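You operate a simulated robot arm through the tools that you are given. There is no shell and no other tool.

The job below is to be done with a simulated robot arm. You get a single attempt, and the scene is never put back.

## Task
Read the blue vial for nitrate: OK well if it shows 150 to 200, else RETEST. Then switch off.
Fine: the photometer is already zeroed; off is its knob at OFF.

It is judged by the outcome, as a careful person would: the job done as asked, and still so three seconds after it is handed in. It fails if anything else is knocked over, pushed out of place, dropped, spilled or broken.

## Robot
A 7-joint arm with a two-finger gripper, fixed in place. Base frame: the origin is on the floor under the middle of its stand, x ahead of it, y to its left, z up. Units: m, degrees, N and s.
With the tool pointing down near the work surface it reaches from about 0.3 to 0.74 m from the base axis. Its first joint turns from -166.0 to 166.0 degrees. Payload 1.71 kg.
The tool frame sits at the grasp point between the pads (the TCP): z along the fingers, y along the line on which they close. The tips reach 0.02 m beyond it. The gripper opens to 0.096 m; its body begins 0.113 m behind the TCP.
Orientation is that of the tool frame in the base frame, as [roll, pitch, yaw] about the fixed x, y, z axes, in that order (R = Rz(yaw) Ry(pitch) Rx(roll)). With the fingers straight down and closing along the base's y, the tool's x points along the base's -x, its y along +y and its z along -z.

## Interface
- The arm moves only by the tool arm_command. Its argument "deltas" is a list of rows, each an object (a shift or turn left out is 0, a gripper value left out holds the last) with "dp": the shift along the tool's x, y, z in units of 50 mm (1.0 is 50 mm), a list of three; "angular": the turn, a rotation vector about the tool's x, y, z in units of 5 degrees (1.0 is 5 degrees), a list of three; "gripper": the finger opening in m, from 0 to 0.096. In form: [{"dp": [x, y, z], "angular": [ax, ay, az], "gripper": gripper}, ...]. A call has 1 to 20 rows; each row shifts and turns the commanded pose from where the row before left it, along the tool's axes as they then stand. A call with a number of a shift or a turn outside -1 to 1 is refused whole. Rows are played at 5 a second. More than 0.05 m and 8.6 degrees between two rows, or a gripper value outside its range, and nothing of the call is played. Where a pose cannot be reached the arm comes as near as it can. A force on the tool above 40 N (or 10 N above the force at the start of the call, whichever is more), or a blocked arm, ends the call early, and 0.2 s more pass. Each finger travels about 0.153 m/s and halts on what it meets, pressing with about 33 N; the grip force reading is that of the motor and also rises with nothing between the fingers. The clock runs only during rows and for 0.2 s after the last one: add rows that do not move to give the fingers time. The reply holds the time, the measured pose of the TCP, the force on the tool along the base axes, the opening and the grip force, in the units named above and with some noise, with the torque about the TCP (base axes, N m) and any sound that the robot's microphone picked up, and new pictures: "views" is both (left out), scene, wrist or none.
- Cameras (640 x 400 px; columns grow to the right, rows downward): "scene" is fixed at [0.0434, -0.4856, 1.391]; the picture's right is [0.60, -0.80, 0.00], its down [-0.35, -0.26, -0.90] and it looks along [0.72, 0.54, -0.43] (base axes); focal length 323 px, centre (320, 200). "wrist" rides on the gripper at [0.066, 0.014, -0.145] in the tool frame; the picture's right is [-0.21, 0.98, 0.00], its down [-0.88, -0.18, -0.45] and it looks along [-0.44, -0.09, 0.90] (tool axes); focal length 275 px, centre (320, 200). There is no depth. A picture from a camera that has moved, and an enlarged one, comes with that camera's place and axes in the base frame and with its lens. The place of the scene camera against the robot may be out by one fixed shift of up to 0.018 m in any direction.
- raise_lower(by): moves the trunk up (or, below 0, down) by that many m; the arm rides with it, the base frame stays. It gives what a move gives, with no picture.
- inspect(camera, box): a new picture of the part [left, top, right, bottom] of that camera's present view, enlarged. It takes no simulated time.
- finish_job(): hands the job in; it is judged then, once.

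Places have to be worked out from the pictures, the camera data and where the tool is seen. Open the gripper and draw the arm clear of the work before you hand the job in, unless the task says otherwise.

The tools are called after "Emit:" as name(argument=value, ...) on one line, values as JSON. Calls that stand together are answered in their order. arm_command: Moves the arm, as the interface text tells. Its arguments: {"type":"object","properties":{"deltas":{"type":"array","items":{"type":"object","properties":{"dp":{"type":"array","items":{"type":"number"}},"angular":{"type":"array","items":{"type":"number"}},"gripper":{"type":"number"}}}},"views":{"type":"string","enum":["both","scene","wrist","none"]}},"required":["deltas"]} The other tools are called the same way: raise_lower (by) moves the trunk up or down; inspect (camera, box) takes an enlarged picture of a part of a camera's view; finish_job () hands the job in.

At the start:

```text
time: 0.0
tcp_pos: [0.5168, -0.0677, 1.131]
ee_rot: [180.0, -0.1, 180.0]
wrist_force: [1.7, 0.9, -0.2]
moment: [0.02, 0.0, 0.0]
gripper_width: 0.0958
grasp_force: 0.2
trunk travel left (down, up): [-0.3, 0.086]
```

scene: 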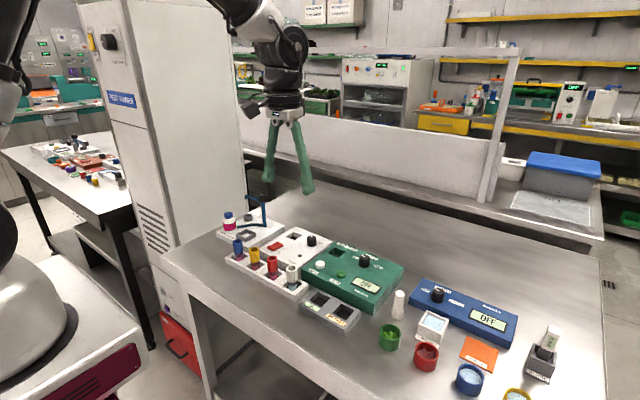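
wrist: 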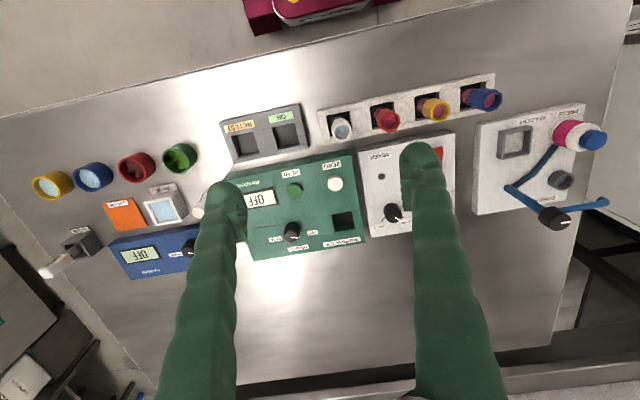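

I'll start by looking closely at the equipment in both pictures before moving anything.

Emit:
inspect(camera="scene", box=[210, 180, 410, 340])

Emit:
inspect(camera="scene", box=[370, 270, 570, 400])

Emit:
inspect(camera="wrist", box=[180, 60, 420, 270])

Emit:
inspect(camera="wrist", box=[360, 60, 620, 260])

```text
2.50 times, centred on (310, 260) of scene
camera zoom: at [0.0434, -0.4856, 1.391], right [0.6, -0.8, 0.0], down [-0.35, -0.26, -0.9], along [0.72, 0.54, -0.43], focal length 807 px, centre (345, 50)
```

zoom: 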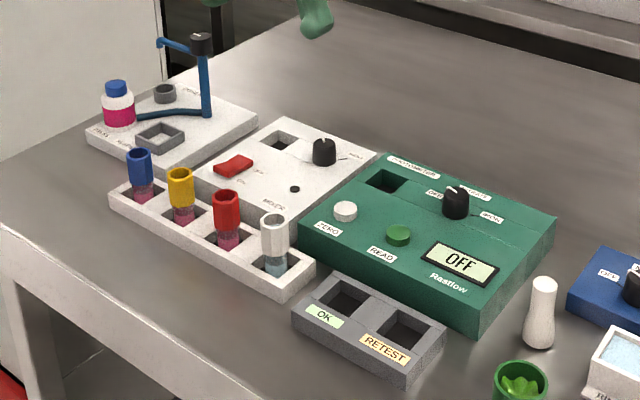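

```text
3.08 times, centred on (470, 335) of scene
camera zoom: at [0.0434, -0.4856, 1.391], right [0.6, -0.8, 0.0], down [-0.35, -0.26, -0.9], along [0.72, 0.54, -0.43], focal length 993 px, centre (-142, -215)
```

zoom: 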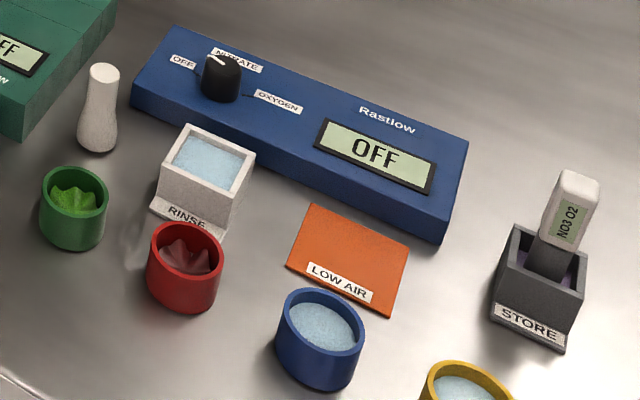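

```text
1.90 times, centred on (300, 165) of wrist
camera zoom: at [0.4522, -0.0523, 1.2753], right [0.21, 0.98, 0.0], down [0.88, -0.18, 0.44], along [0.43, -0.09, -0.9], focal length 524 px, centre (358, 267)
```

zoom: 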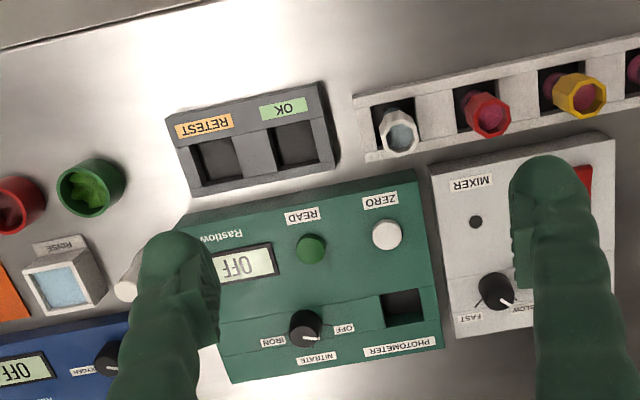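

```text
2.00 times, centred on (490, 160) of wrist
camera zoom: at [0.4522, -0.0523, 1.2753], right [0.21, 0.98, 0.0], down [0.88, -0.18, 0.44], along [0.43, -0.09, -0.9], focal length 551 px, centre (-20, 280)
```

zoom: 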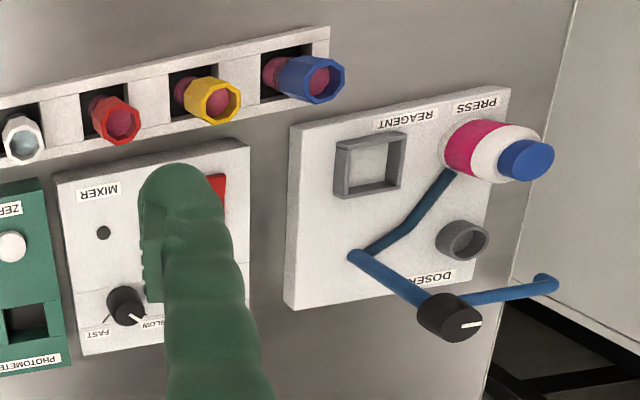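

The photometer (green, knob OFF/NITRATE/IRON, ZERO and READ buttons, a square well), the vial rack (blue vial leftmost) and the OK/RETEST tray are identified. I estimate the panel knob at about (0.69,-0.15,0.87), the blue vial top at (0.53,0.155,0.90). I move the wrist camera lower over the photometer for a better look.

Emit:
arm_command(deltas=[{"dp": [-0.4, -0.7, 0.5]}, {"dp": [-0.4, -0.7, 0.5]}, {"dp": [0, 0, 0.5]}, {"dp": [0, 0, 0]}], views="both")

```text
time: 1.0
tcp_pos: [0.5392, -0.1365, 1.0633]
ee_rot: [180.0, 0.8, -179.9]
wrist_force: [-0.7, 0.4, -0.8]
moment: [-0.03, -0.02, -0.02]
gripper_width: 0.0962
grasp_force: 0.0
trunk travel left (down, up): [-0.3, 0.086]
camera wrist: at [0.4722, -0.1217, 1.2069], right [0.2, 0.98, 0.0], down [0.87, -0.18, 0.46], along [0.45, -0.09, -0.89], focal length 275 px, centre (320, 200)
```

scene: 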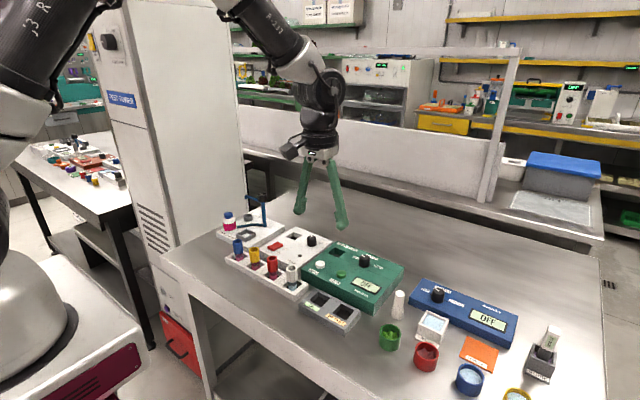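
wrist: 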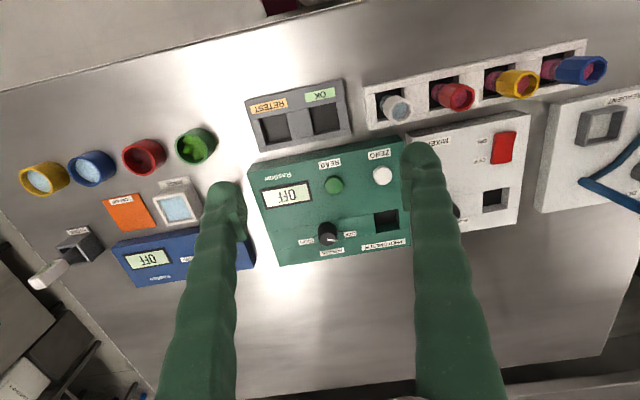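

The view is good; I enlarge the photometer and wait out the arm's residual lag.

Emit:
arm_command(deltas=[{"dp": [0, 0, 0]}, {"dp": [0, 0, 0]}], views="none")

Emit:
inspect(camera="wrist", box=[240, 140, 420, 270])

Emit:
inspect(camera="wrist", box=[360, 30, 620, 200])

Emit:
inspect(camera="scene", box=[295, 235, 405, 305])

```text
time: 1.6
tcp_pos: [0.5386, -0.1345, 1.0642]
ee_rot: [180.0, 0.8, -179.9]
wrist_force: [0.8, -0.4, -0.1]
moment: [-0.01, 0.01, -0.01]
gripper_width: 0.096
grasp_force: 0.1
trunk travel left (down, up): [-0.3, 0.086]
```

```text
3.08 times, centred on (330, 205) of wrist
camera zoom: at [0.472, -0.1215, 1.2072], right [0.2, 0.98, 0.0], down [0.87, -0.18, 0.46], along [0.45, -0.09, -0.89], focal length 847 px, centre (289, 185)
```

zoom: 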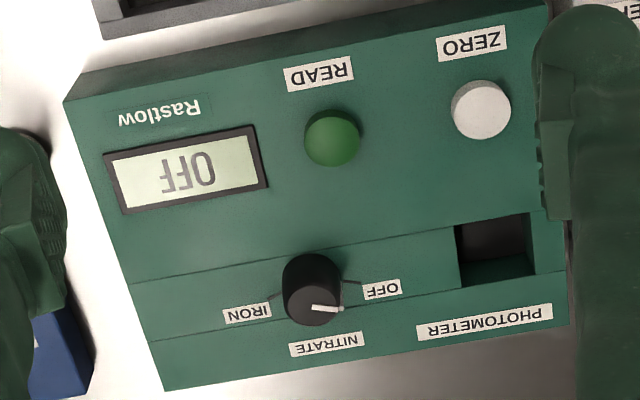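

```text
2.35 times, centred on (490, 115) of wrist
camera zoom: at [0.472, -0.1215, 1.2072], right [0.2, 0.98, 0.0], down [0.87, -0.18, 0.46], along [0.45, -0.09, -0.89], focal length 648 px, centre (-80, 400)
```

zoom: 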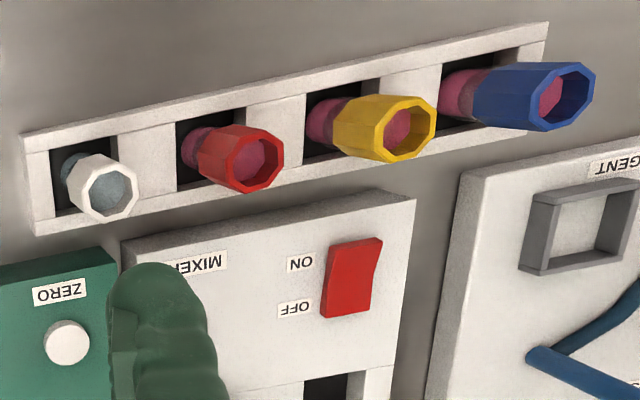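

```text
5.71 times, centred on (350, 270) of scene
camera zoom: at [0.0434, -0.4856, 1.391], right [0.6, -0.8, 0.0], down [-0.35, -0.26, -0.9], along [0.72, 0.54, -0.43], focal length 1845 px, centre (149, -200)
```

zoom: 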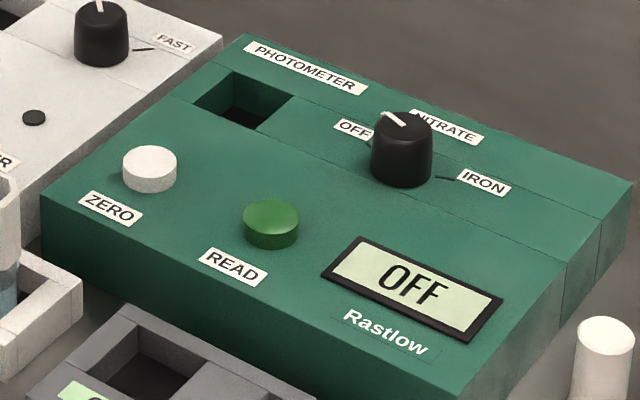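

The knob pointer sits at OFF; labels go OFF, NITRATE (about 60° on), IRON. The arm settled 18 mm short in x of what I commanded, so I test whether it is a reach limit or something else with a small descent.

Emit:
arm_command(deltas=[{"dp": [0, 0, 0.5]}, {"dp": [0, 0, 0.5]}, {"dp": [0, 0, 0]}, {"dp": [0, 0, 0]}, {"dp": [0, 0, 0]}], views="none")

```text
time: 2.8
tcp_pos: [0.5414, -0.1353, 1.0149]
ee_rot: [-179.9, 0.9, -180.0]
wrist_force: [-0.5, 0.7, 0.0]
moment: [0.01, 0.04, -0.02]
gripper_width: 0.0961
grasp_force: 0.1
trunk travel left (down, up): [-0.3, 0.086]
```

The descent was followed faithfully, but the x offset remains; I test a pure +x shift.

Emit:
arm_command(deltas=[{"dp": [-0.4, 0, 0]}, {"dp": [-0.4, 0, 0]}, {"dp": [0, 0, 0]}, {"dp": [0, 0, 0]}, {"dp": [0, 0, 0]}], views="none")

```text
time: 4.0
tcp_pos: [0.5814, -0.1349, 1.0131]
ee_rot: [180.0, 0.8, -179.9]
wrist_force: [0.2, -0.4, 1.0]
moment: [0.0, 0.02, 0.0]
gripper_width: 0.0961
grasp_force: 0.1
trunk travel left (down, up): [-0.3, 0.086]
```

Relative moves are now followed accurately. Triangulating between views puts the knob top at about (0.706,-0.158,0.869) and the blue vial rim at about (0.545,0.170,0.875). I move above the knob for a closer look.

Emit:
arm_command(deltas=[{"dp": [-0.8, -0.15, 0.3]}, {"dp": [-0.8, -0.15, 0.3]}, {"dp": [-0.8, -0.16, 0.3]}, {"dp": [0, 0, 0]}, {"dp": [0, 0, 0]}, {"dp": [0, 0, 0]}], views="both")

```text
time: 5.4
tcp_pos: [0.7034, -0.1584, 0.9729]
ee_rot: [180.0, 0.7, 179.9]
wrist_force: [-0.2, 0.2, 0.7]
moment: [0.02, -0.03, -0.04]
gripper_width: 0.0959
grasp_force: 0.0
trunk travel left (down, up): [-0.3, 0.086]
camera wrist: at [0.6371, -0.1445, 1.1152], right [0.21, 0.98, 0.0], down [0.87, -0.18, 0.46], along [0.45, -0.09, -0.89], focal length 275 px, centre (320, 200)
```

scene: 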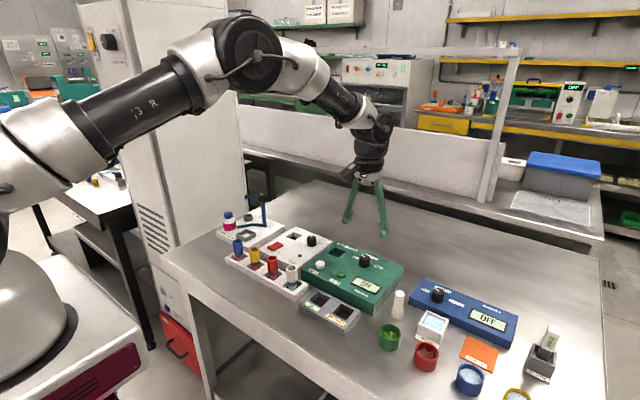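
wrist: 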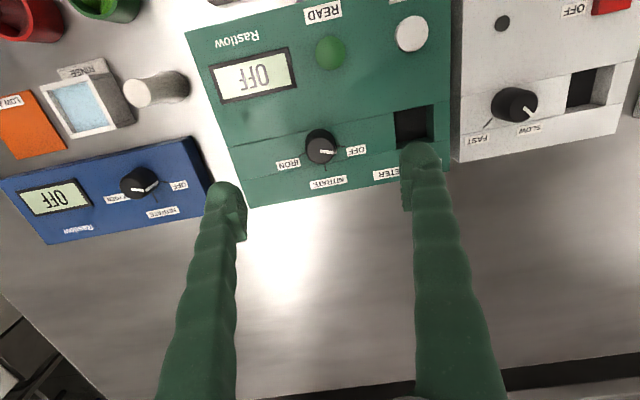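

Emit:
inspect(camera="wrist", box=[250, 90, 450, 215])

Emit:
inspect(camera="wrist", box=[280, 115, 380, 200])

```text
3.20 times, centred on (350, 152) of wrist
camera zoom: at [0.6371, -0.1445, 1.1152], right [0.21, 0.98, 0.0], down [0.87, -0.18, 0.46], along [0.45, -0.09, -0.89], focal length 881 px, centre (224, 352)
```

zoom: 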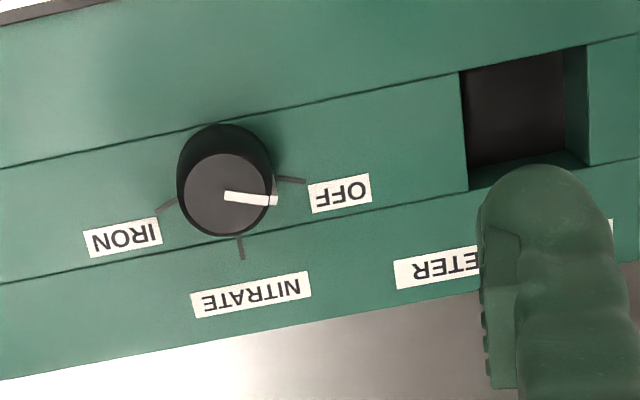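

```text
4.71 times, centred on (330, 158) of wrist
camera zoom: at [0.6371, -0.1445, 1.1152], right [0.21, 0.98, 0.0], down [0.87, -0.18, 0.46], along [0.45, -0.09, -0.89], focal length 1295 px, centre (273, 400)
```

zoom: 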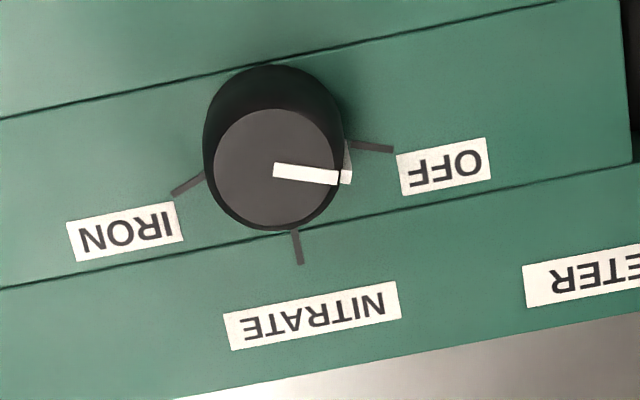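

The knob is ~26 mm wide and ~21 mm tall, its panel near z≈0.841, centred near (0.713,-0.159). OFF tick is at about +70° and NITRATE at about -2° (from +x), so NITRATE is ~71° clockwise seen from above. I pre-rotate the gripper by -35° and descend to just above the knob.

Emit:
arm_command(deltas=[{"dp": [-0.18, 0, 0.2]}, {"dp": [0, 0, 0.3], "angular": [0, 0, -1]}, {"dp": [0, 0, 0.3], "angular": [0, 0, -1]}, {"dp": [0, 0, 0.3], "angular": [0, 0, -1]}, {"dp": [0, 0, 0.3], "angular": [0, 0, -1]}, {"angular": [0, 0, -1]}, {"angular": [0, 0, -1]}, {"angular": [0, 0, -1]}, {"dp": [0, 0, 0]}, {"dp": [0, 0, 0]}], views="both")

```text
time: 7.6
tcp_pos: [0.7129, -0.1579, 0.9016]
ee_rot: [-179.6, 0.6, -144.9]
wrist_force: [-0.1, -0.4, 0.3]
moment: [0.01, -0.01, 0.03]
gripper_width: 0.096
grasp_force: 0.0
trunk travel left (down, up): [-0.3, 0.086]
camera wrist: at [0.651, -0.1852, 1.0452], right [-0.39, 0.92, -0.01], down [0.82, 0.35, 0.46], along [0.42, 0.18, -0.89], focal length 275 px, centre (320, 200)
```

scene: 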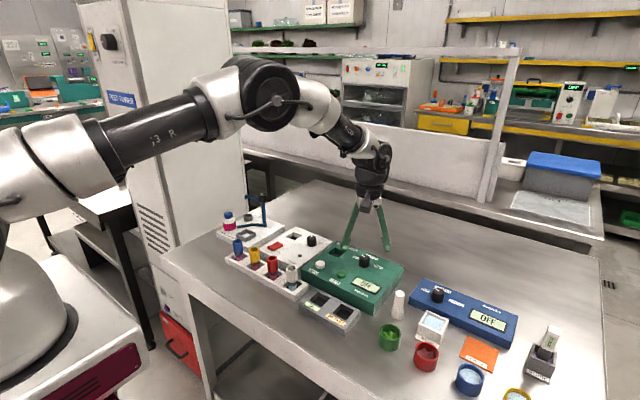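
wrist: 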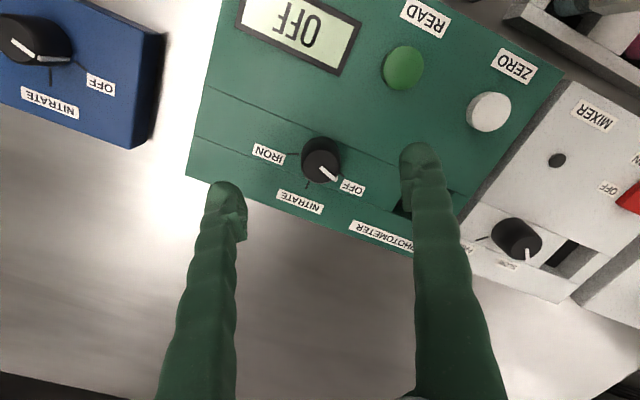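

The knob now appears centred between the fingers (ray at z=0.862 gives x≈0.711, y≈-0.158, vs TCP 0.713,-0.158). I narrow the gripper to 55 mm and descend to TCP z≈0.868.

Emit:
arm_command(deltas=[{"gripper": 0.055}, {"dp": [0, 0, 0.2]}, {"dp": [0, 0, 0.2]}, {"dp": [0, 0, 0.15]}, {"dp": [0, 0, 0.1]}, {"dp": [0, 0, 0]}, {"dp": [0, 0, 0]}], views="both")

```text
time: 8.2
tcp_pos: [0.6976, -0.1594, 0.9063]
ee_rot: [-178.8, 1.4, -145.0]
wrist_force: [-0.2, 0.0, 0.4]
moment: [-0.04, -0.11, 0.02]
gripper_width: 0.0552
grasp_force: 0.1
trunk travel left (down, up): [-0.3, 0.086]
stopped in row 3: the arm was blocked; the commanded pose is now the measured one
camera wrist: at [0.6336, -0.1861, 1.0481], right [-0.39, 0.92, -0.01], down [0.81, 0.35, 0.47], along [0.44, 0.17, -0.88], focal length 275 px, centre (320, 200)
```

scene: 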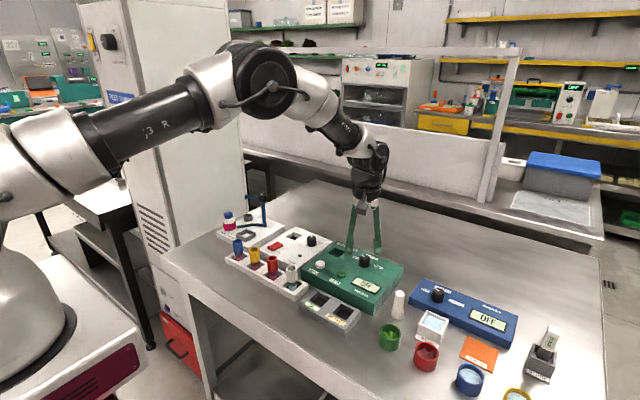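
wrist: 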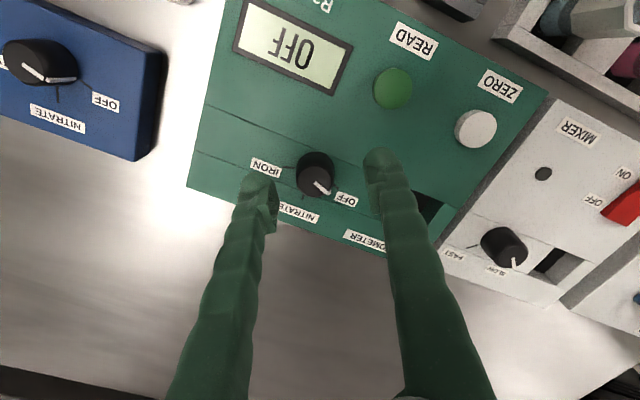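

The call stopped as "arm blocked" with almost no force at the tool, and the arm slid ~15 mm back and tilted slightly, so this isn't a collision at the fingers (tips ~20 mm above the knob). I test with a small upward move to see how the arm behaves near here.

Emit:
arm_command(deltas=[{"dp": [0, 0, -0.4]}, {"dp": [0, 0, 0]}, {"dp": [0, 0, 0]}, {"dp": [0, 0, 0]}], views="none")

```text
time: 9.2
tcp_pos: [0.6997, -0.1585, 0.9227]
ee_rot: [-179.2, 1.3, -145.0]
wrist_force: [0.8, 0.2, 0.1]
moment: [0.0, 0.04, -0.01]
gripper_width: 0.0552
grasp_force: 0.0
trunk travel left (down, up): [-0.3, 0.086]
```

The arm responds but sluggishly here – this smells like a reach/joint limit with the shoulder too high. I'll raise the tool 0.1 m and then lower the trunk by 0.1 m so the arm sits in a better posture for this far spot.

Emit:
arm_command(deltas=[{"dp": [0, 0, -0.5]}, {"dp": [0, 0, -0.5]}, {"dp": [0, 0, -0.5]}, {"dp": [0, 0, -0.5]}, {"dp": [0, 0, 0]}, {"dp": [0, 0, 0]}], views="none")

```text
time: 10.7
tcp_pos: [0.6979, -0.1587, 1.0241]
ee_rot: [-179.0, 1.3, -145.0]
wrist_force: [0.0, -0.3, 0.7]
moment: [0.02, 0.0, -0.03]
gripper_width: 0.0549
grasp_force: 0.1
trunk travel left (down, up): [-0.3, 0.086]
```

The upward move followed well. Now I lower the trunk by 0.1 m (TCP should come to about 0.924, well above the knob).

Emit:
raise_lower(by=-0.1)

```text
time: 12.0
tcp_pos: [0.6972, -0.1595, 0.9241]
ee_rot: [-179.1, 1.3, -145.0]
wrist_force: [0.1, 0.3, -0.5]
moment: [0.04, 0.0, 0.01]
gripper_width: 0.0548
grasp_force: 0.0
trunk travel left (down, up): [-0.2, 0.186]
```

The trunk move was exact. Now I level the tool (about 1.6° tilt) and shift +x 14 mm to be over the knob axis again.

Emit:
arm_command(deltas=[{"angular": [-0.181, 0.259, 0]}, {"dp": [-0.2375, -0.166, 0]}, {"dp": [0, 0, 0]}, {"dp": [0, 0, 0]}, {"dp": [0, 0, 0]}], views="both")

```text
time: 13.2
tcp_pos: [0.7125, -0.1586, 0.9241]
ee_rot: [180.0, -0.1, -144.9]
wrist_force: [-0.4, 0.7, 0.2]
moment: [0.01, 0.0, 0.0]
gripper_width: 0.0549
grasp_force: 0.0
trunk travel left (down, up): [-0.2, 0.186]
camera wrist: at [0.6526, -0.1857, 1.0679], right [-0.39, 0.92, 0.0], down [0.82, 0.35, 0.44], along [0.41, 0.18, -0.9], focal length 275 px, centre (320, 200)
```

scene: 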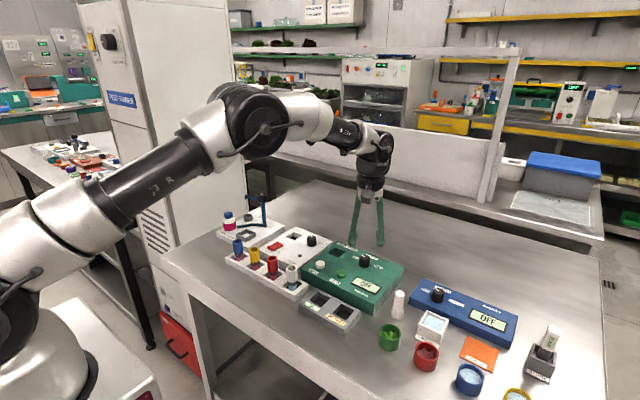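
wrist: 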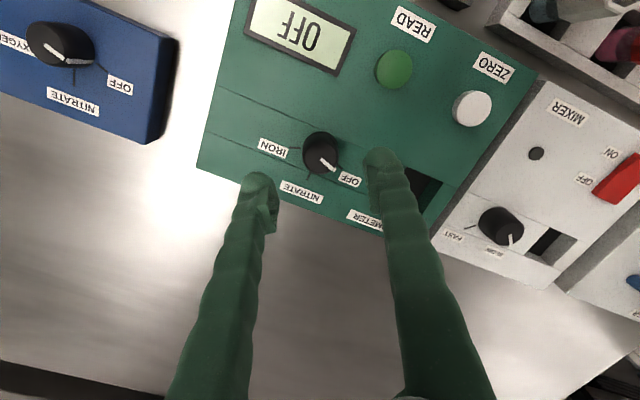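

Tracking is now exact and the tool is level. The knob ray gives about (0.709,-0.160), within 3 mm of the TCP axis. I descend 38 mm (tips still just above the knob top) and check.

Emit:
arm_command(deltas=[{"dp": [0, 0, 0.26]}, {"dp": [0, 0, 0.25]}, {"dp": [0, 0, 0.25]}, {"dp": [0, 0, 0]}, {"dp": [0, 0, 0]}], views="wrist")

Emit:
inspect(camera="wrist", box=[240, 120, 400, 220])

```text
time: 14.4
tcp_pos: [0.7114, -0.1598, 0.8868]
ee_rot: [-180.0, 0.0, -145.1]
wrist_force: [0.9, -0.4, 0.2]
moment: [-0.02, -0.02, -0.01]
gripper_width: 0.055
grasp_force: 0.0
trunk travel left (down, up): [-0.2, 0.186]
camera wrist: at [0.6521, -0.1859, 1.0307], right [-0.39, 0.92, 0.0], down [0.82, 0.35, 0.44], along [0.41, 0.18, -0.9], focal length 275 px, centre (320, 200)
```

wrist: 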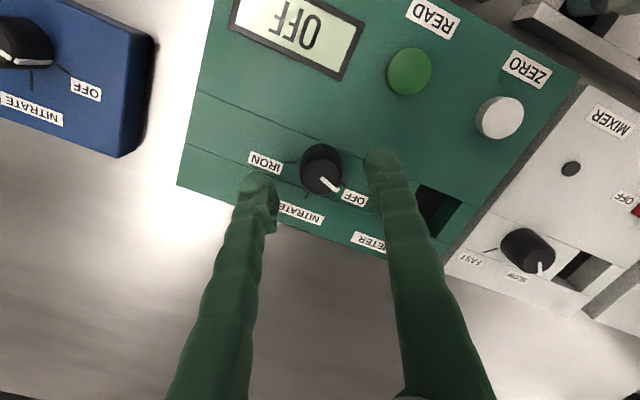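

```text
4.00 times, centred on (320, 170) of wrist
camera zoom: at [0.6521, -0.1859, 1.0307], right [-0.39, 0.92, 0.0], down [0.82, 0.35, 0.44], along [0.41, 0.18, -0.9], focal length 1101 px, centre (320, 320)
```

zoom: 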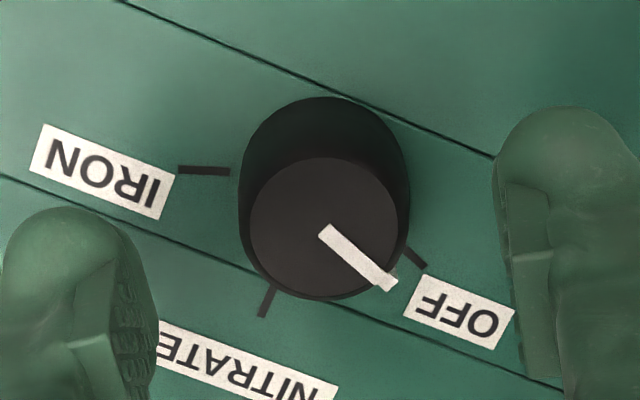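

The knob top solves to about (0.711,-0.160,0.868), right on the tool axis. I descend 15 mm more (tips ~4–5 mm above the panel) and close on the knob.

Emit:
arm_command(deltas=[{"dp": [0, 0, 0.15]}, {"dp": [0, 0, 0.15]}, {"dp": [0, 0, 0]}, {"gripper": 0.015}, {"dp": [0, 0, 0]}, {"dp": [0, 0, 0]}], views="wrist")

Emit:
inspect(camera="wrist", box=[240, 120, 400, 220])

```text
time: 15.8
tcp_pos: [0.7119, -0.1572, 0.87]
ee_rot: [179.9, 0.0, -144.9]
wrist_force: [-5.0, 5.6, -0.2]
moment: [0.11, 0.08, -0.1]
gripper_width: 0.027
grasp_force: 35.0
trunk travel left (down, up): [-0.2, 0.186]
camera wrist: at [0.6526, -0.1848, 1.0153], right [-0.39, 0.92, 0.0], down [0.82, 0.35, 0.44], along [0.41, 0.18, -0.9], focal length 275 px, centre (320, 200)
```

wrist: 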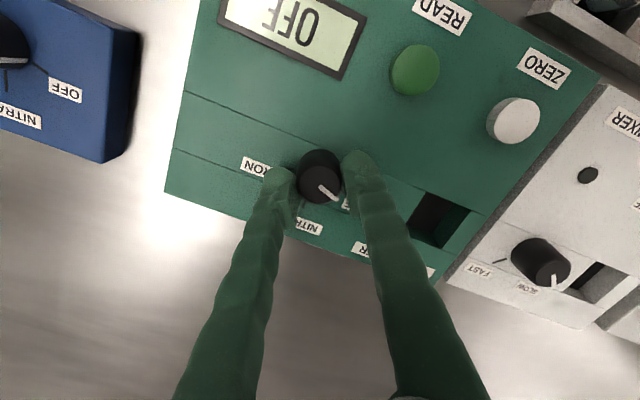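

```text
4.00 times, centred on (320, 170) of wrist
camera zoom: at [0.6526, -0.1848, 1.0153], right [-0.39, 0.92, 0.0], down [0.82, 0.35, 0.44], along [0.41, 0.18, -0.9], focal length 1101 px, centre (320, 320)
```

zoom: 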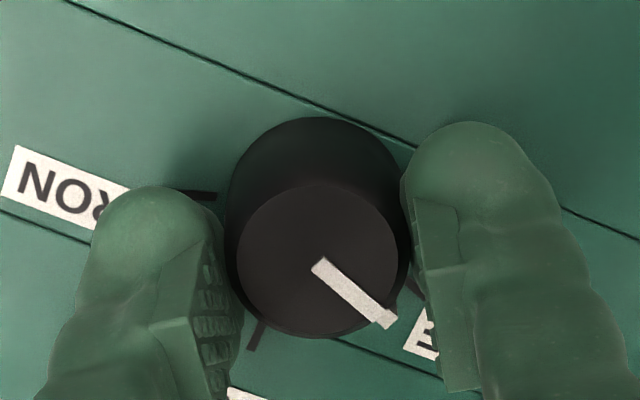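

Knob gripped (27 mm) with a ~7 N sideways push, so I nudge the tool 1.5 mm along +y_tool to relieve it and turn clockwise 71° to NITRATE.

Emit:
arm_command(deltas=[{"dp": [0, 0.03, 0]}, {"angular": [0, 0, 1]}, {"angular": [0, 0, 1]}, {"angular": [0, 0, 1]}, {"angular": [0, 0, 1]}, {"angular": [0, 0, 1]}, {"angular": [0, 0, 1]}, {"angular": [0, 0, 1]}, {"dp": [0, 0, 0]}], views="wrist")

```text
time: 17.8
tcp_pos: [0.713, -0.1584, 0.8708]
ee_rot: [-180.0, 0.0, -180.0]
wrist_force: [14.7, -11.4, 5.1]
moment: [-0.17, -0.28, 0.02]
gripper_width: 0.0269
grasp_force: 34.8
trunk travel left (down, up): [-0.2, 0.186]
camera wrist: at [0.6485, -0.1454, 1.0152], right [0.21, 0.98, 0.0], down [0.88, -0.18, 0.45], along [0.44, -0.09, -0.89], focal length 275 px, centre (320, 200)
```

wrist: 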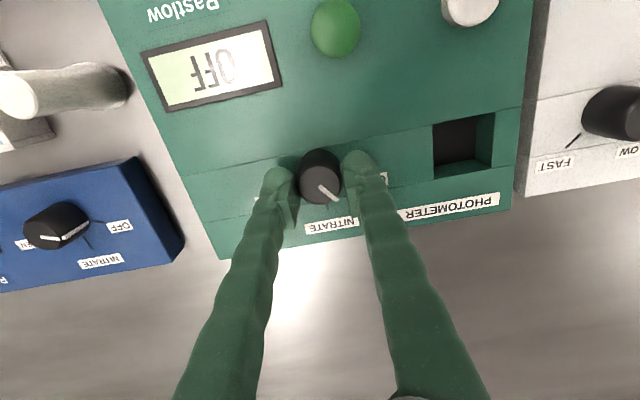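

The knob turns with the gripper. Side force shows my nudge overshot by ~1 mm, so I undo that and turn the remaining 36°.

Emit:
arm_command(deltas=[{"dp": [-0.017, -0.013, 0]}, {"angular": [0, 0, 1]}, {"angular": [0, 0, 1]}, {"angular": [0, 0, 1]}, {"angular": [0, 0, 1]}, {"angular": [0, 0, 1]}, {"angular": [0, 0, 1]}, {"angular": [0, 0, 1]}, {"angular": [0, 0, 0.2]}, {"dp": [0, 0, 0]}], views="wrist")

```text
time: 20.0
tcp_pos: [0.7138, -0.1605, 0.871]
ee_rot: [-180.0, -0.1, 144.0]
wrist_force: [-1.2, -11.4, 6.9]
moment: [-0.24, 0.03, 0.03]
gripper_width: 0.0268
grasp_force: 34.9
trunk travel left (down, up): [-0.2, 0.186]
camera wrist: at [0.6692, -0.1109, 1.0153], right [0.74, 0.67, 0.0], down [0.6, -0.66, 0.44], along [0.3, -0.33, -0.9], focal length 275 px, centre (320, 200)
```

wrist: 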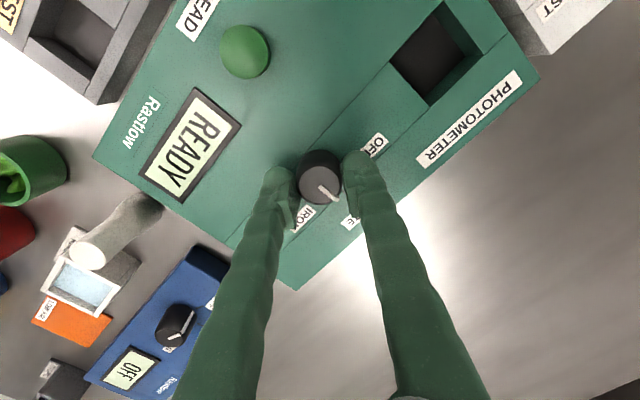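

The display now reads READY. I open the gripper to 55 mm and lift clear, then check the pointer against the NITRATE tick.

Emit:
arm_command(deltas=[{"gripper": 0.055}, {"dp": [0, 0, 0]}, {"dp": [0, 0, -0.5]}, {"dp": [0, 0, -0.5]}, {"dp": [0, 0, -0.2]}, {"dp": [0, 0, 0]}, {"dp": [0, 0, 0]}], views="wrist")

Emit:
inspect(camera="wrist", box=[240, 90, 400, 190])

Emit:
inspect(camera="scene", box=[295, 235, 405, 305])

```text
time: 21.6
tcp_pos: [0.7143, -0.159, 0.9307]
ee_rot: [-180.0, 0.0, 144.0]
wrist_force: [-0.3, 1.1, -0.7]
moment: [-0.03, 0.0, -0.02]
gripper_width: 0.0552
grasp_force: 0.1
trunk travel left (down, up): [-0.2, 0.186]
camera wrist: at [0.6703, -0.1092, 1.0747], right [0.74, 0.67, 0.0], down [0.6, -0.66, 0.44], along [0.3, -0.33, -0.9], focal length 275 px, centre (320, 200)
```

wrist: 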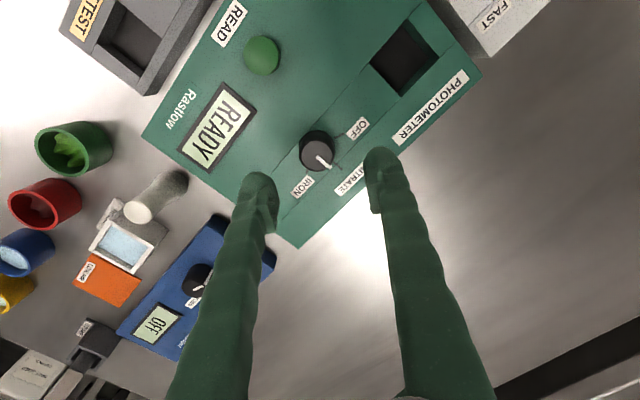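

```text
4.00 times, centred on (320, 140) of wrist
camera zoom: at [0.6703, -0.1092, 1.0747], right [0.74, 0.67, 0.0], down [0.6, -0.66, 0.44], along [0.3, -0.33, -0.9], focal length 1101 px, centre (320, 440)
```

zoom: 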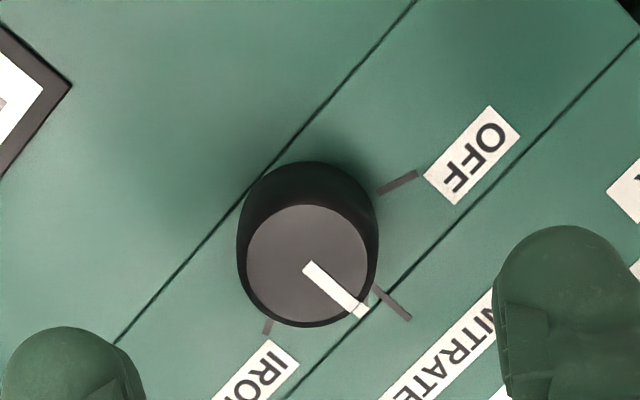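

```text
5.71 times, centred on (350, 270) of scene
camera zoom: at [0.0434, -0.4856, 1.391], right [0.6, -0.8, 0.0], down [-0.35, -0.26, -0.9], along [0.72, 0.54, -0.43], focal length 1845 px, centre (149, -200)
```

zoom: 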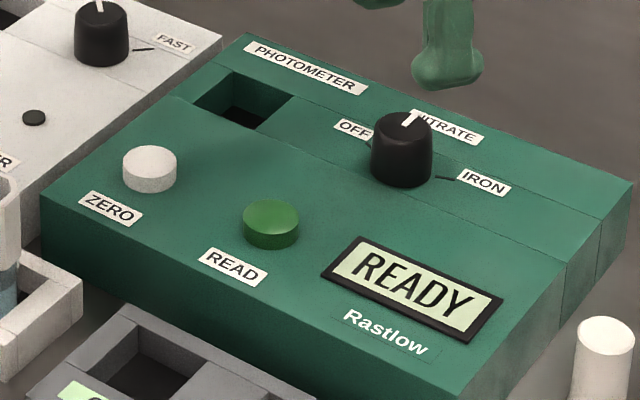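

The pointer lines up with the NITRATE tick and the display shows READY. Next I rise, rotate back to square, and travel high over to the vial rack to look at the blue vial.

Emit:
arm_command(deltas=[{"dp": [0, 0, -0.6], "angular": [0, 0, -1], "gripper": 0.096}, {"dp": [0, 0, -0.6], "angular": [0, 0, -1]}, {"dp": [0, 0, -0.6], "angular": [0, 0, -1]}, {"dp": [0, 0, -0.6], "angular": [0, 0, -1]}, {"angular": [0, 0, -1]}, {"angular": [0, 0, -1]}, {"angular": [0, 0, -1]}, {"angular": [0, 0, -0.2]}, {"dp": [0.4, 0.675, 0]}, {"dp": [0.4, 0.675, 0]}, {"dp": [0.4, 0.675, 0]}, {"dp": [0.4, 0.675, 0]}, {"dp": [0.4, 0.675, 0]}, {"dp": [0.4, 0.675, 0]}, {"dp": [0.4, 0.675, 0]}, {"dp": [0.4, 0.675, 0]}, {"dp": [0, 0, 0]}, {"dp": [0, 0, 0]}], views="both")

```text
time: 22.4
tcp_pos: [0.6973, -0.1595, 1.0362]
ee_rot: [179.6, 1.0, 158.7]
wrist_force: [-0.9, 0.0, -0.5]
moment: [0.0, -0.16, -0.01]
gripper_width: 0.0961
grasp_force: 0.2
trunk travel left (down, up): [-0.2, 0.186]
stopped in row 4: the arm was blocked; the commanded pose is now the measured one
camera wrist: at [0.6397, -0.1234, 1.1786], right [0.55, 0.84, 0.01], down [0.74, -0.49, 0.46], along [0.39, -0.24, -0.89], focal length 275 px, centre (320, 200)
```

scene: 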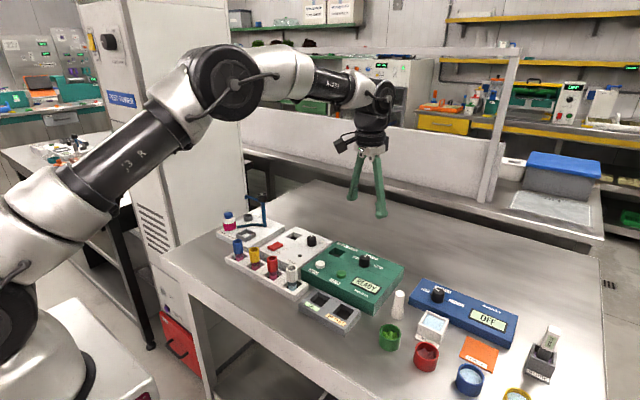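
wrist: 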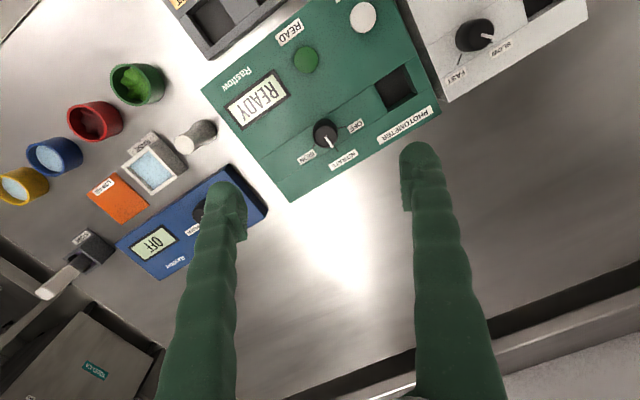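

The arm hit its reach limit while rising at full stretch (no contact at the tool, force ~0). I level the tool, retract in -x first, square the yaw, and only then travel to the rack in moderate steps.

Emit:
arm_command(deltas=[{"dp": [0.6, -0.23, 0]}, {"angular": [0.0785, 0.201, 0]}, {"dp": [0.6, -0.23, 0], "angular": [0, 0, -1]}, {"angular": [0, 0, -1]}, {"angular": [0, 0, -1]}, {"angular": [0, 0, -1]}, {"angular": [0, 0, -0.26]}, {"dp": [0, 0, 0]}, {"dp": [0, 0, 0]}], views="none")

```text
time: 24.4
tcp_pos: [0.6366, -0.1599, 1.0293]
ee_rot: [-180.0, -0.3, -179.8]
wrist_force: [1.1, -0.3, -1.4]
moment: [-0.01, -0.05, 0.04]
gripper_width: 0.0961
grasp_force: 0.2
trunk travel left (down, up): [-0.2, 0.186]
```

Emit:
arm_command(deltas=[{"dp": [0.29, 0.65, 0]}, {"dp": [0.29, 0.65, 0]}, {"dp": [0.29, 0.65, 0]}, {"dp": [0.29, 0.65, 0]}, {"dp": [0.29, 0.65, 0]}, {"dp": [0.29, 0.65, 0]}, {"dp": [0.29, 0.65, 0]}, {"dp": [0.29, 0.65, 0]}, {"dp": [0, 0, 0]}, {"dp": [0, 0, 0]}], views="both")

```text
time: 26.6
tcp_pos: [0.5206, 0.1006, 1.0294]
ee_rot: [179.8, -0.2, -179.8]
wrist_force: [0.0, -0.7, 0.6]
moment: [0.01, -0.03, -0.02]
gripper_width: 0.096
grasp_force: 0.1
trunk travel left (down, up): [-0.2, 0.186]
camera wrist: at [0.456, 0.1149, 1.1743], right [0.2, 0.98, 0.0], down [0.88, -0.18, 0.44], along [0.43, -0.09, -0.9], focal length 275 px, centre (320, 200)
```

scene: 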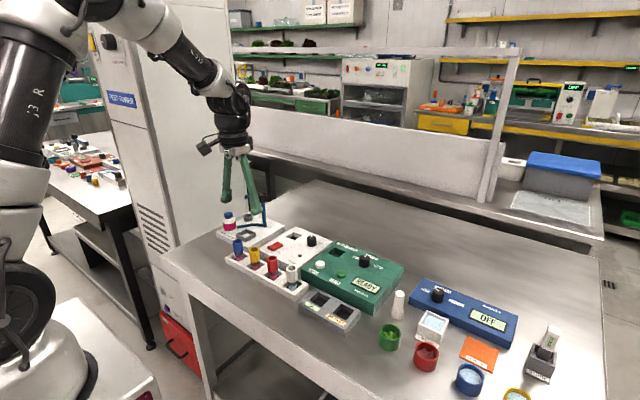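
wrist: 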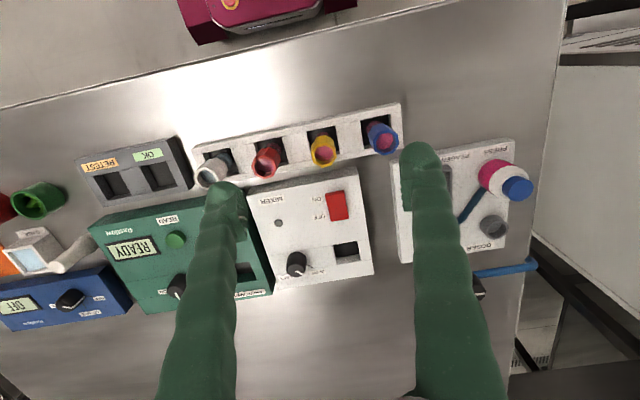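

Exact tracking again. I enlarge the rack and the blue vial, and the scene view of it.

Emit:
inspect(camera="wrist", box=[290, 90, 450, 200])

Emit:
inspect(camera="scene", box=[215, 220, 315, 300])

```text
3.64 times, centred on (370, 145) of wrist
camera zoom: at [0.456, 0.1149, 1.1743], right [0.2, 0.98, 0.0], down [0.88, -0.18, 0.44], along [0.43, -0.09, -0.9], focal length 1001 px, centre (138, 400)
```

zoom: 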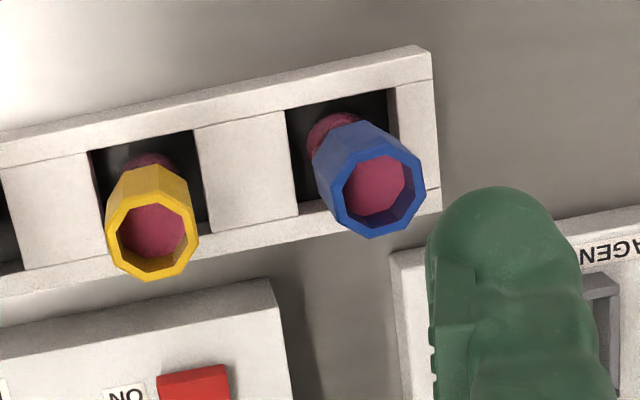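

```text
5.00 times, centred on (265, 260) of scene
camera zoom: at [0.0434, -0.4856, 1.391], right [0.6, -0.8, 0.0], down [-0.35, -0.26, -0.9], along [0.72, 0.54, -0.43], focal length 1614 px, centre (595, -100)
```

zoom: 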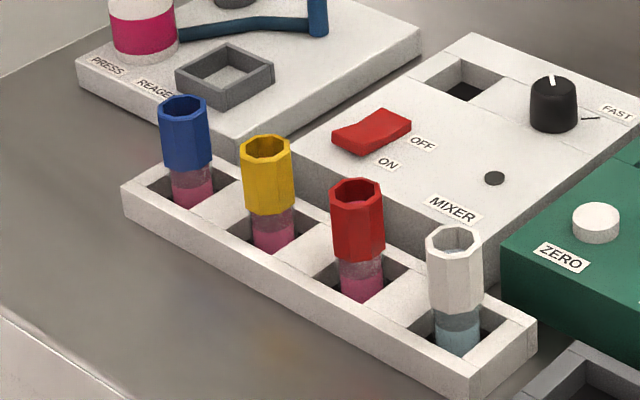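

The blue vial (open top, pink liquid, octagonal blue collar ~27 mm wide) has its rim centre triangulated at (0.546, 0.170, 0.875); the yellow one is ~69 mm away. I move above it to verify alignment.

Emit:
arm_command(deltas=[{"dp": [-0.25, 0.7, 0.4]}, {"dp": [-0.25, 0.69, 0.5]}, {"dp": [0, 0, 0.5]}, {"dp": [0, 0, 0]}, {"dp": [0, 0, 0]}], views="both")

Emit:
inspect(camera="wrist", box=[240, 100, 400, 200])

```text
time: 27.8
tcp_pos: [0.5428, 0.1698, 0.9607]
ee_rot: [180.0, -0.2, -179.9]
wrist_force: [0.4, 0.3, 0.1]
moment: [-0.02, 0.03, 0.01]
gripper_width: 0.0959
grasp_force: 0.0
trunk travel left (down, up): [-0.2, 0.186]
camera wrist: at [0.4795, 0.1834, 1.105], right [0.2, 0.98, 0.0], down [0.88, -0.18, 0.44], along [0.43, -0.09, -0.9], focal length 275 px, centre (320, 200)
```

scene: 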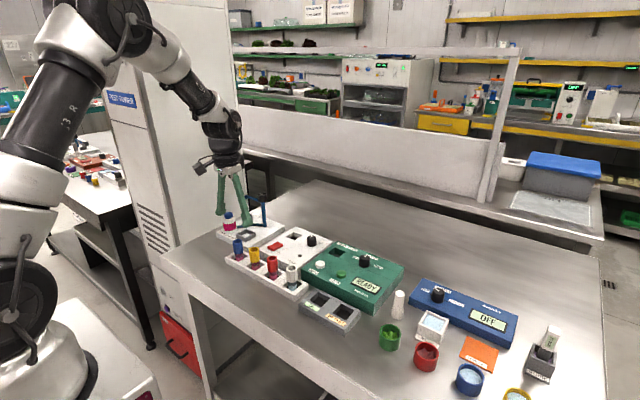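
wrist: 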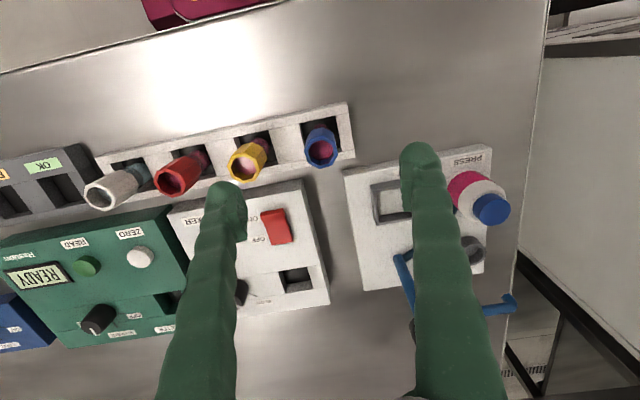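

```text
4.00 times, centred on (320, 150) of wrist
camera zoom: at [0.4795, 0.1834, 1.105], right [0.2, 0.98, 0.0], down [0.88, -0.18, 0.44], along [0.43, -0.09, -0.9], focal length 1101 px, centre (320, 400)
```

zoom: 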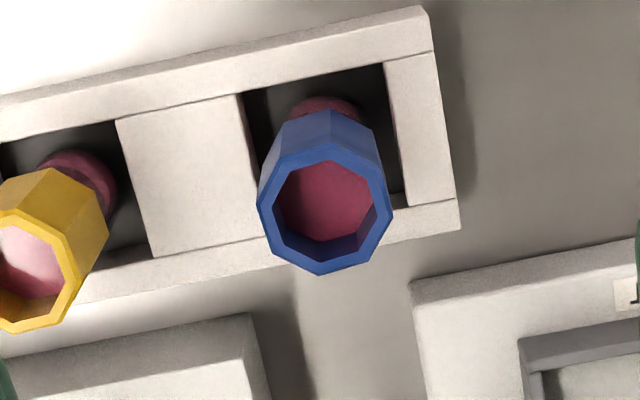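

Emit:
inspect(camera="wrist", box=[290, 115, 354, 175])

```text
6.67 times, centred on (322, 145) of wrist
camera zoom: at [0.4795, 0.1834, 1.105], right [0.2, 0.98, 0.0], down [0.88, -0.18, 0.44], along [0.43, -0.09, -0.9], focal length 1835 px, centre (307, 567)
```

zoom: 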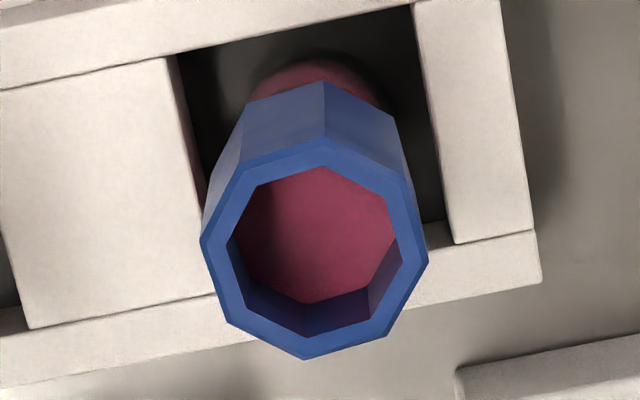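

The octagon's flats are turned about 10° CCW from the base y axis, so I'll rotate the gripper -10° about tool z to meet the flats, narrow it to 44 mm (the yellow vial leaves ~11 mm clearance), and descend until the tips are just above the rim.

Emit:
arm_command(deltas=[{"dp": [-0.06, 0, 0], "gripper": 0.044}, {"angular": [0, 0, -1]}, {"angular": [0, 0, -1]}, {"dp": [0, 0, 0.5]}, {"dp": [0, 0, 0.5]}, {"dp": [0, 0, 0]}, {"dp": [0, 0, 0]}], views="both")

Emit:
inspect(camera="wrist", box=[220, 120, 420, 240])

Emit:
inspect(camera="scene", box=[205, 190, 315, 280])

```text
time: 29.4
tcp_pos: [0.5459, 0.1678, 0.9115]
ee_rot: [179.9, -0.3, -169.9]
wrist_force: [0.0, 0.2, 0.1]
moment: [0.02, 0.03, 0.01]
gripper_width: 0.0442
grasp_force: 0.2
trunk travel left (down, up): [-0.2, 0.186]
camera wrist: at [0.4825, 0.1709, 1.0554], right [0.03, 1.0, 0.0], down [0.9, -0.03, 0.44], along [0.44, -0.01, -0.9], focal length 275 px, centre (320, 200)
```

scene: 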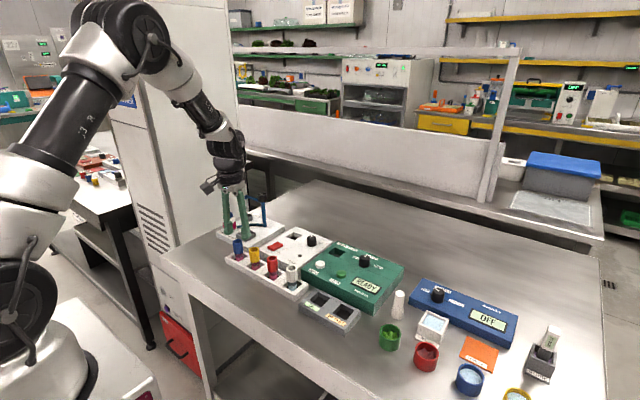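
wrist: 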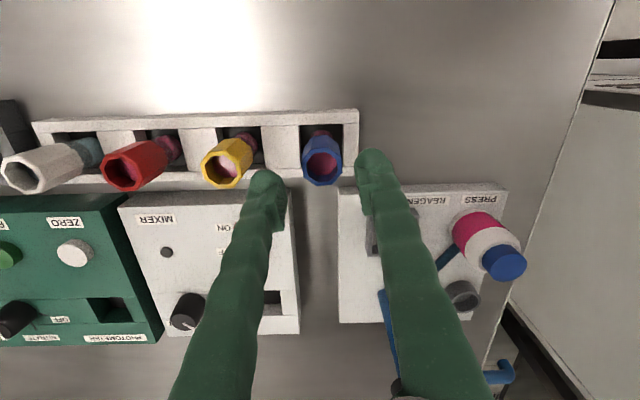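

```text
3.20 times, centred on (320, 180) of wrist
camera zoom: at [0.4825, 0.1709, 1.0554], right [0.03, 1.0, 0.0], down [0.9, -0.03, 0.44], along [0.44, -0.01, -0.9], focal length 881 px, centre (320, 264)
```

zoom: 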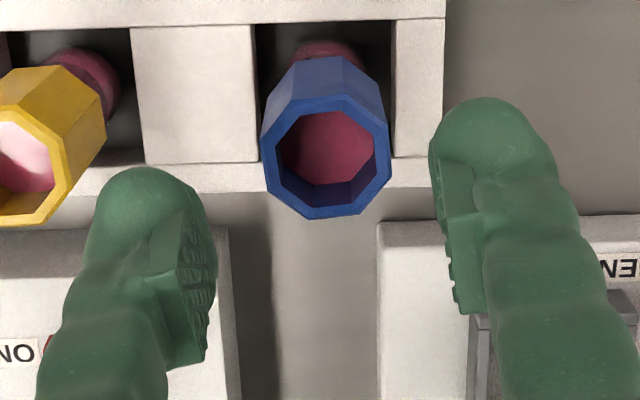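

```text
4.44 times, centred on (260, 235) of scene
camera zoom: at [0.0434, -0.4856, 1.391], right [0.6, -0.8, 0.0], down [-0.35, -0.26, -0.9], along [0.72, 0.54, -0.43], focal length 1435 px, centre (587, 44)
```

zoom: 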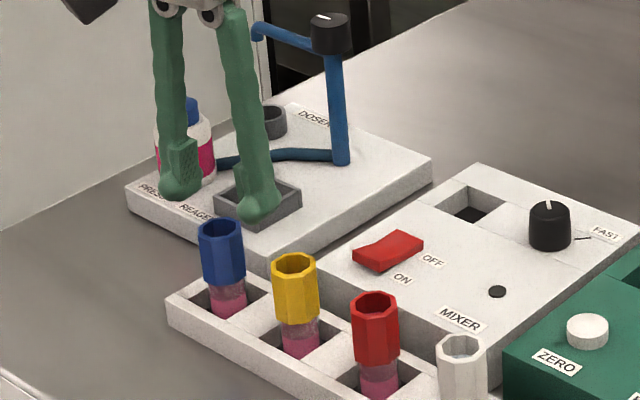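

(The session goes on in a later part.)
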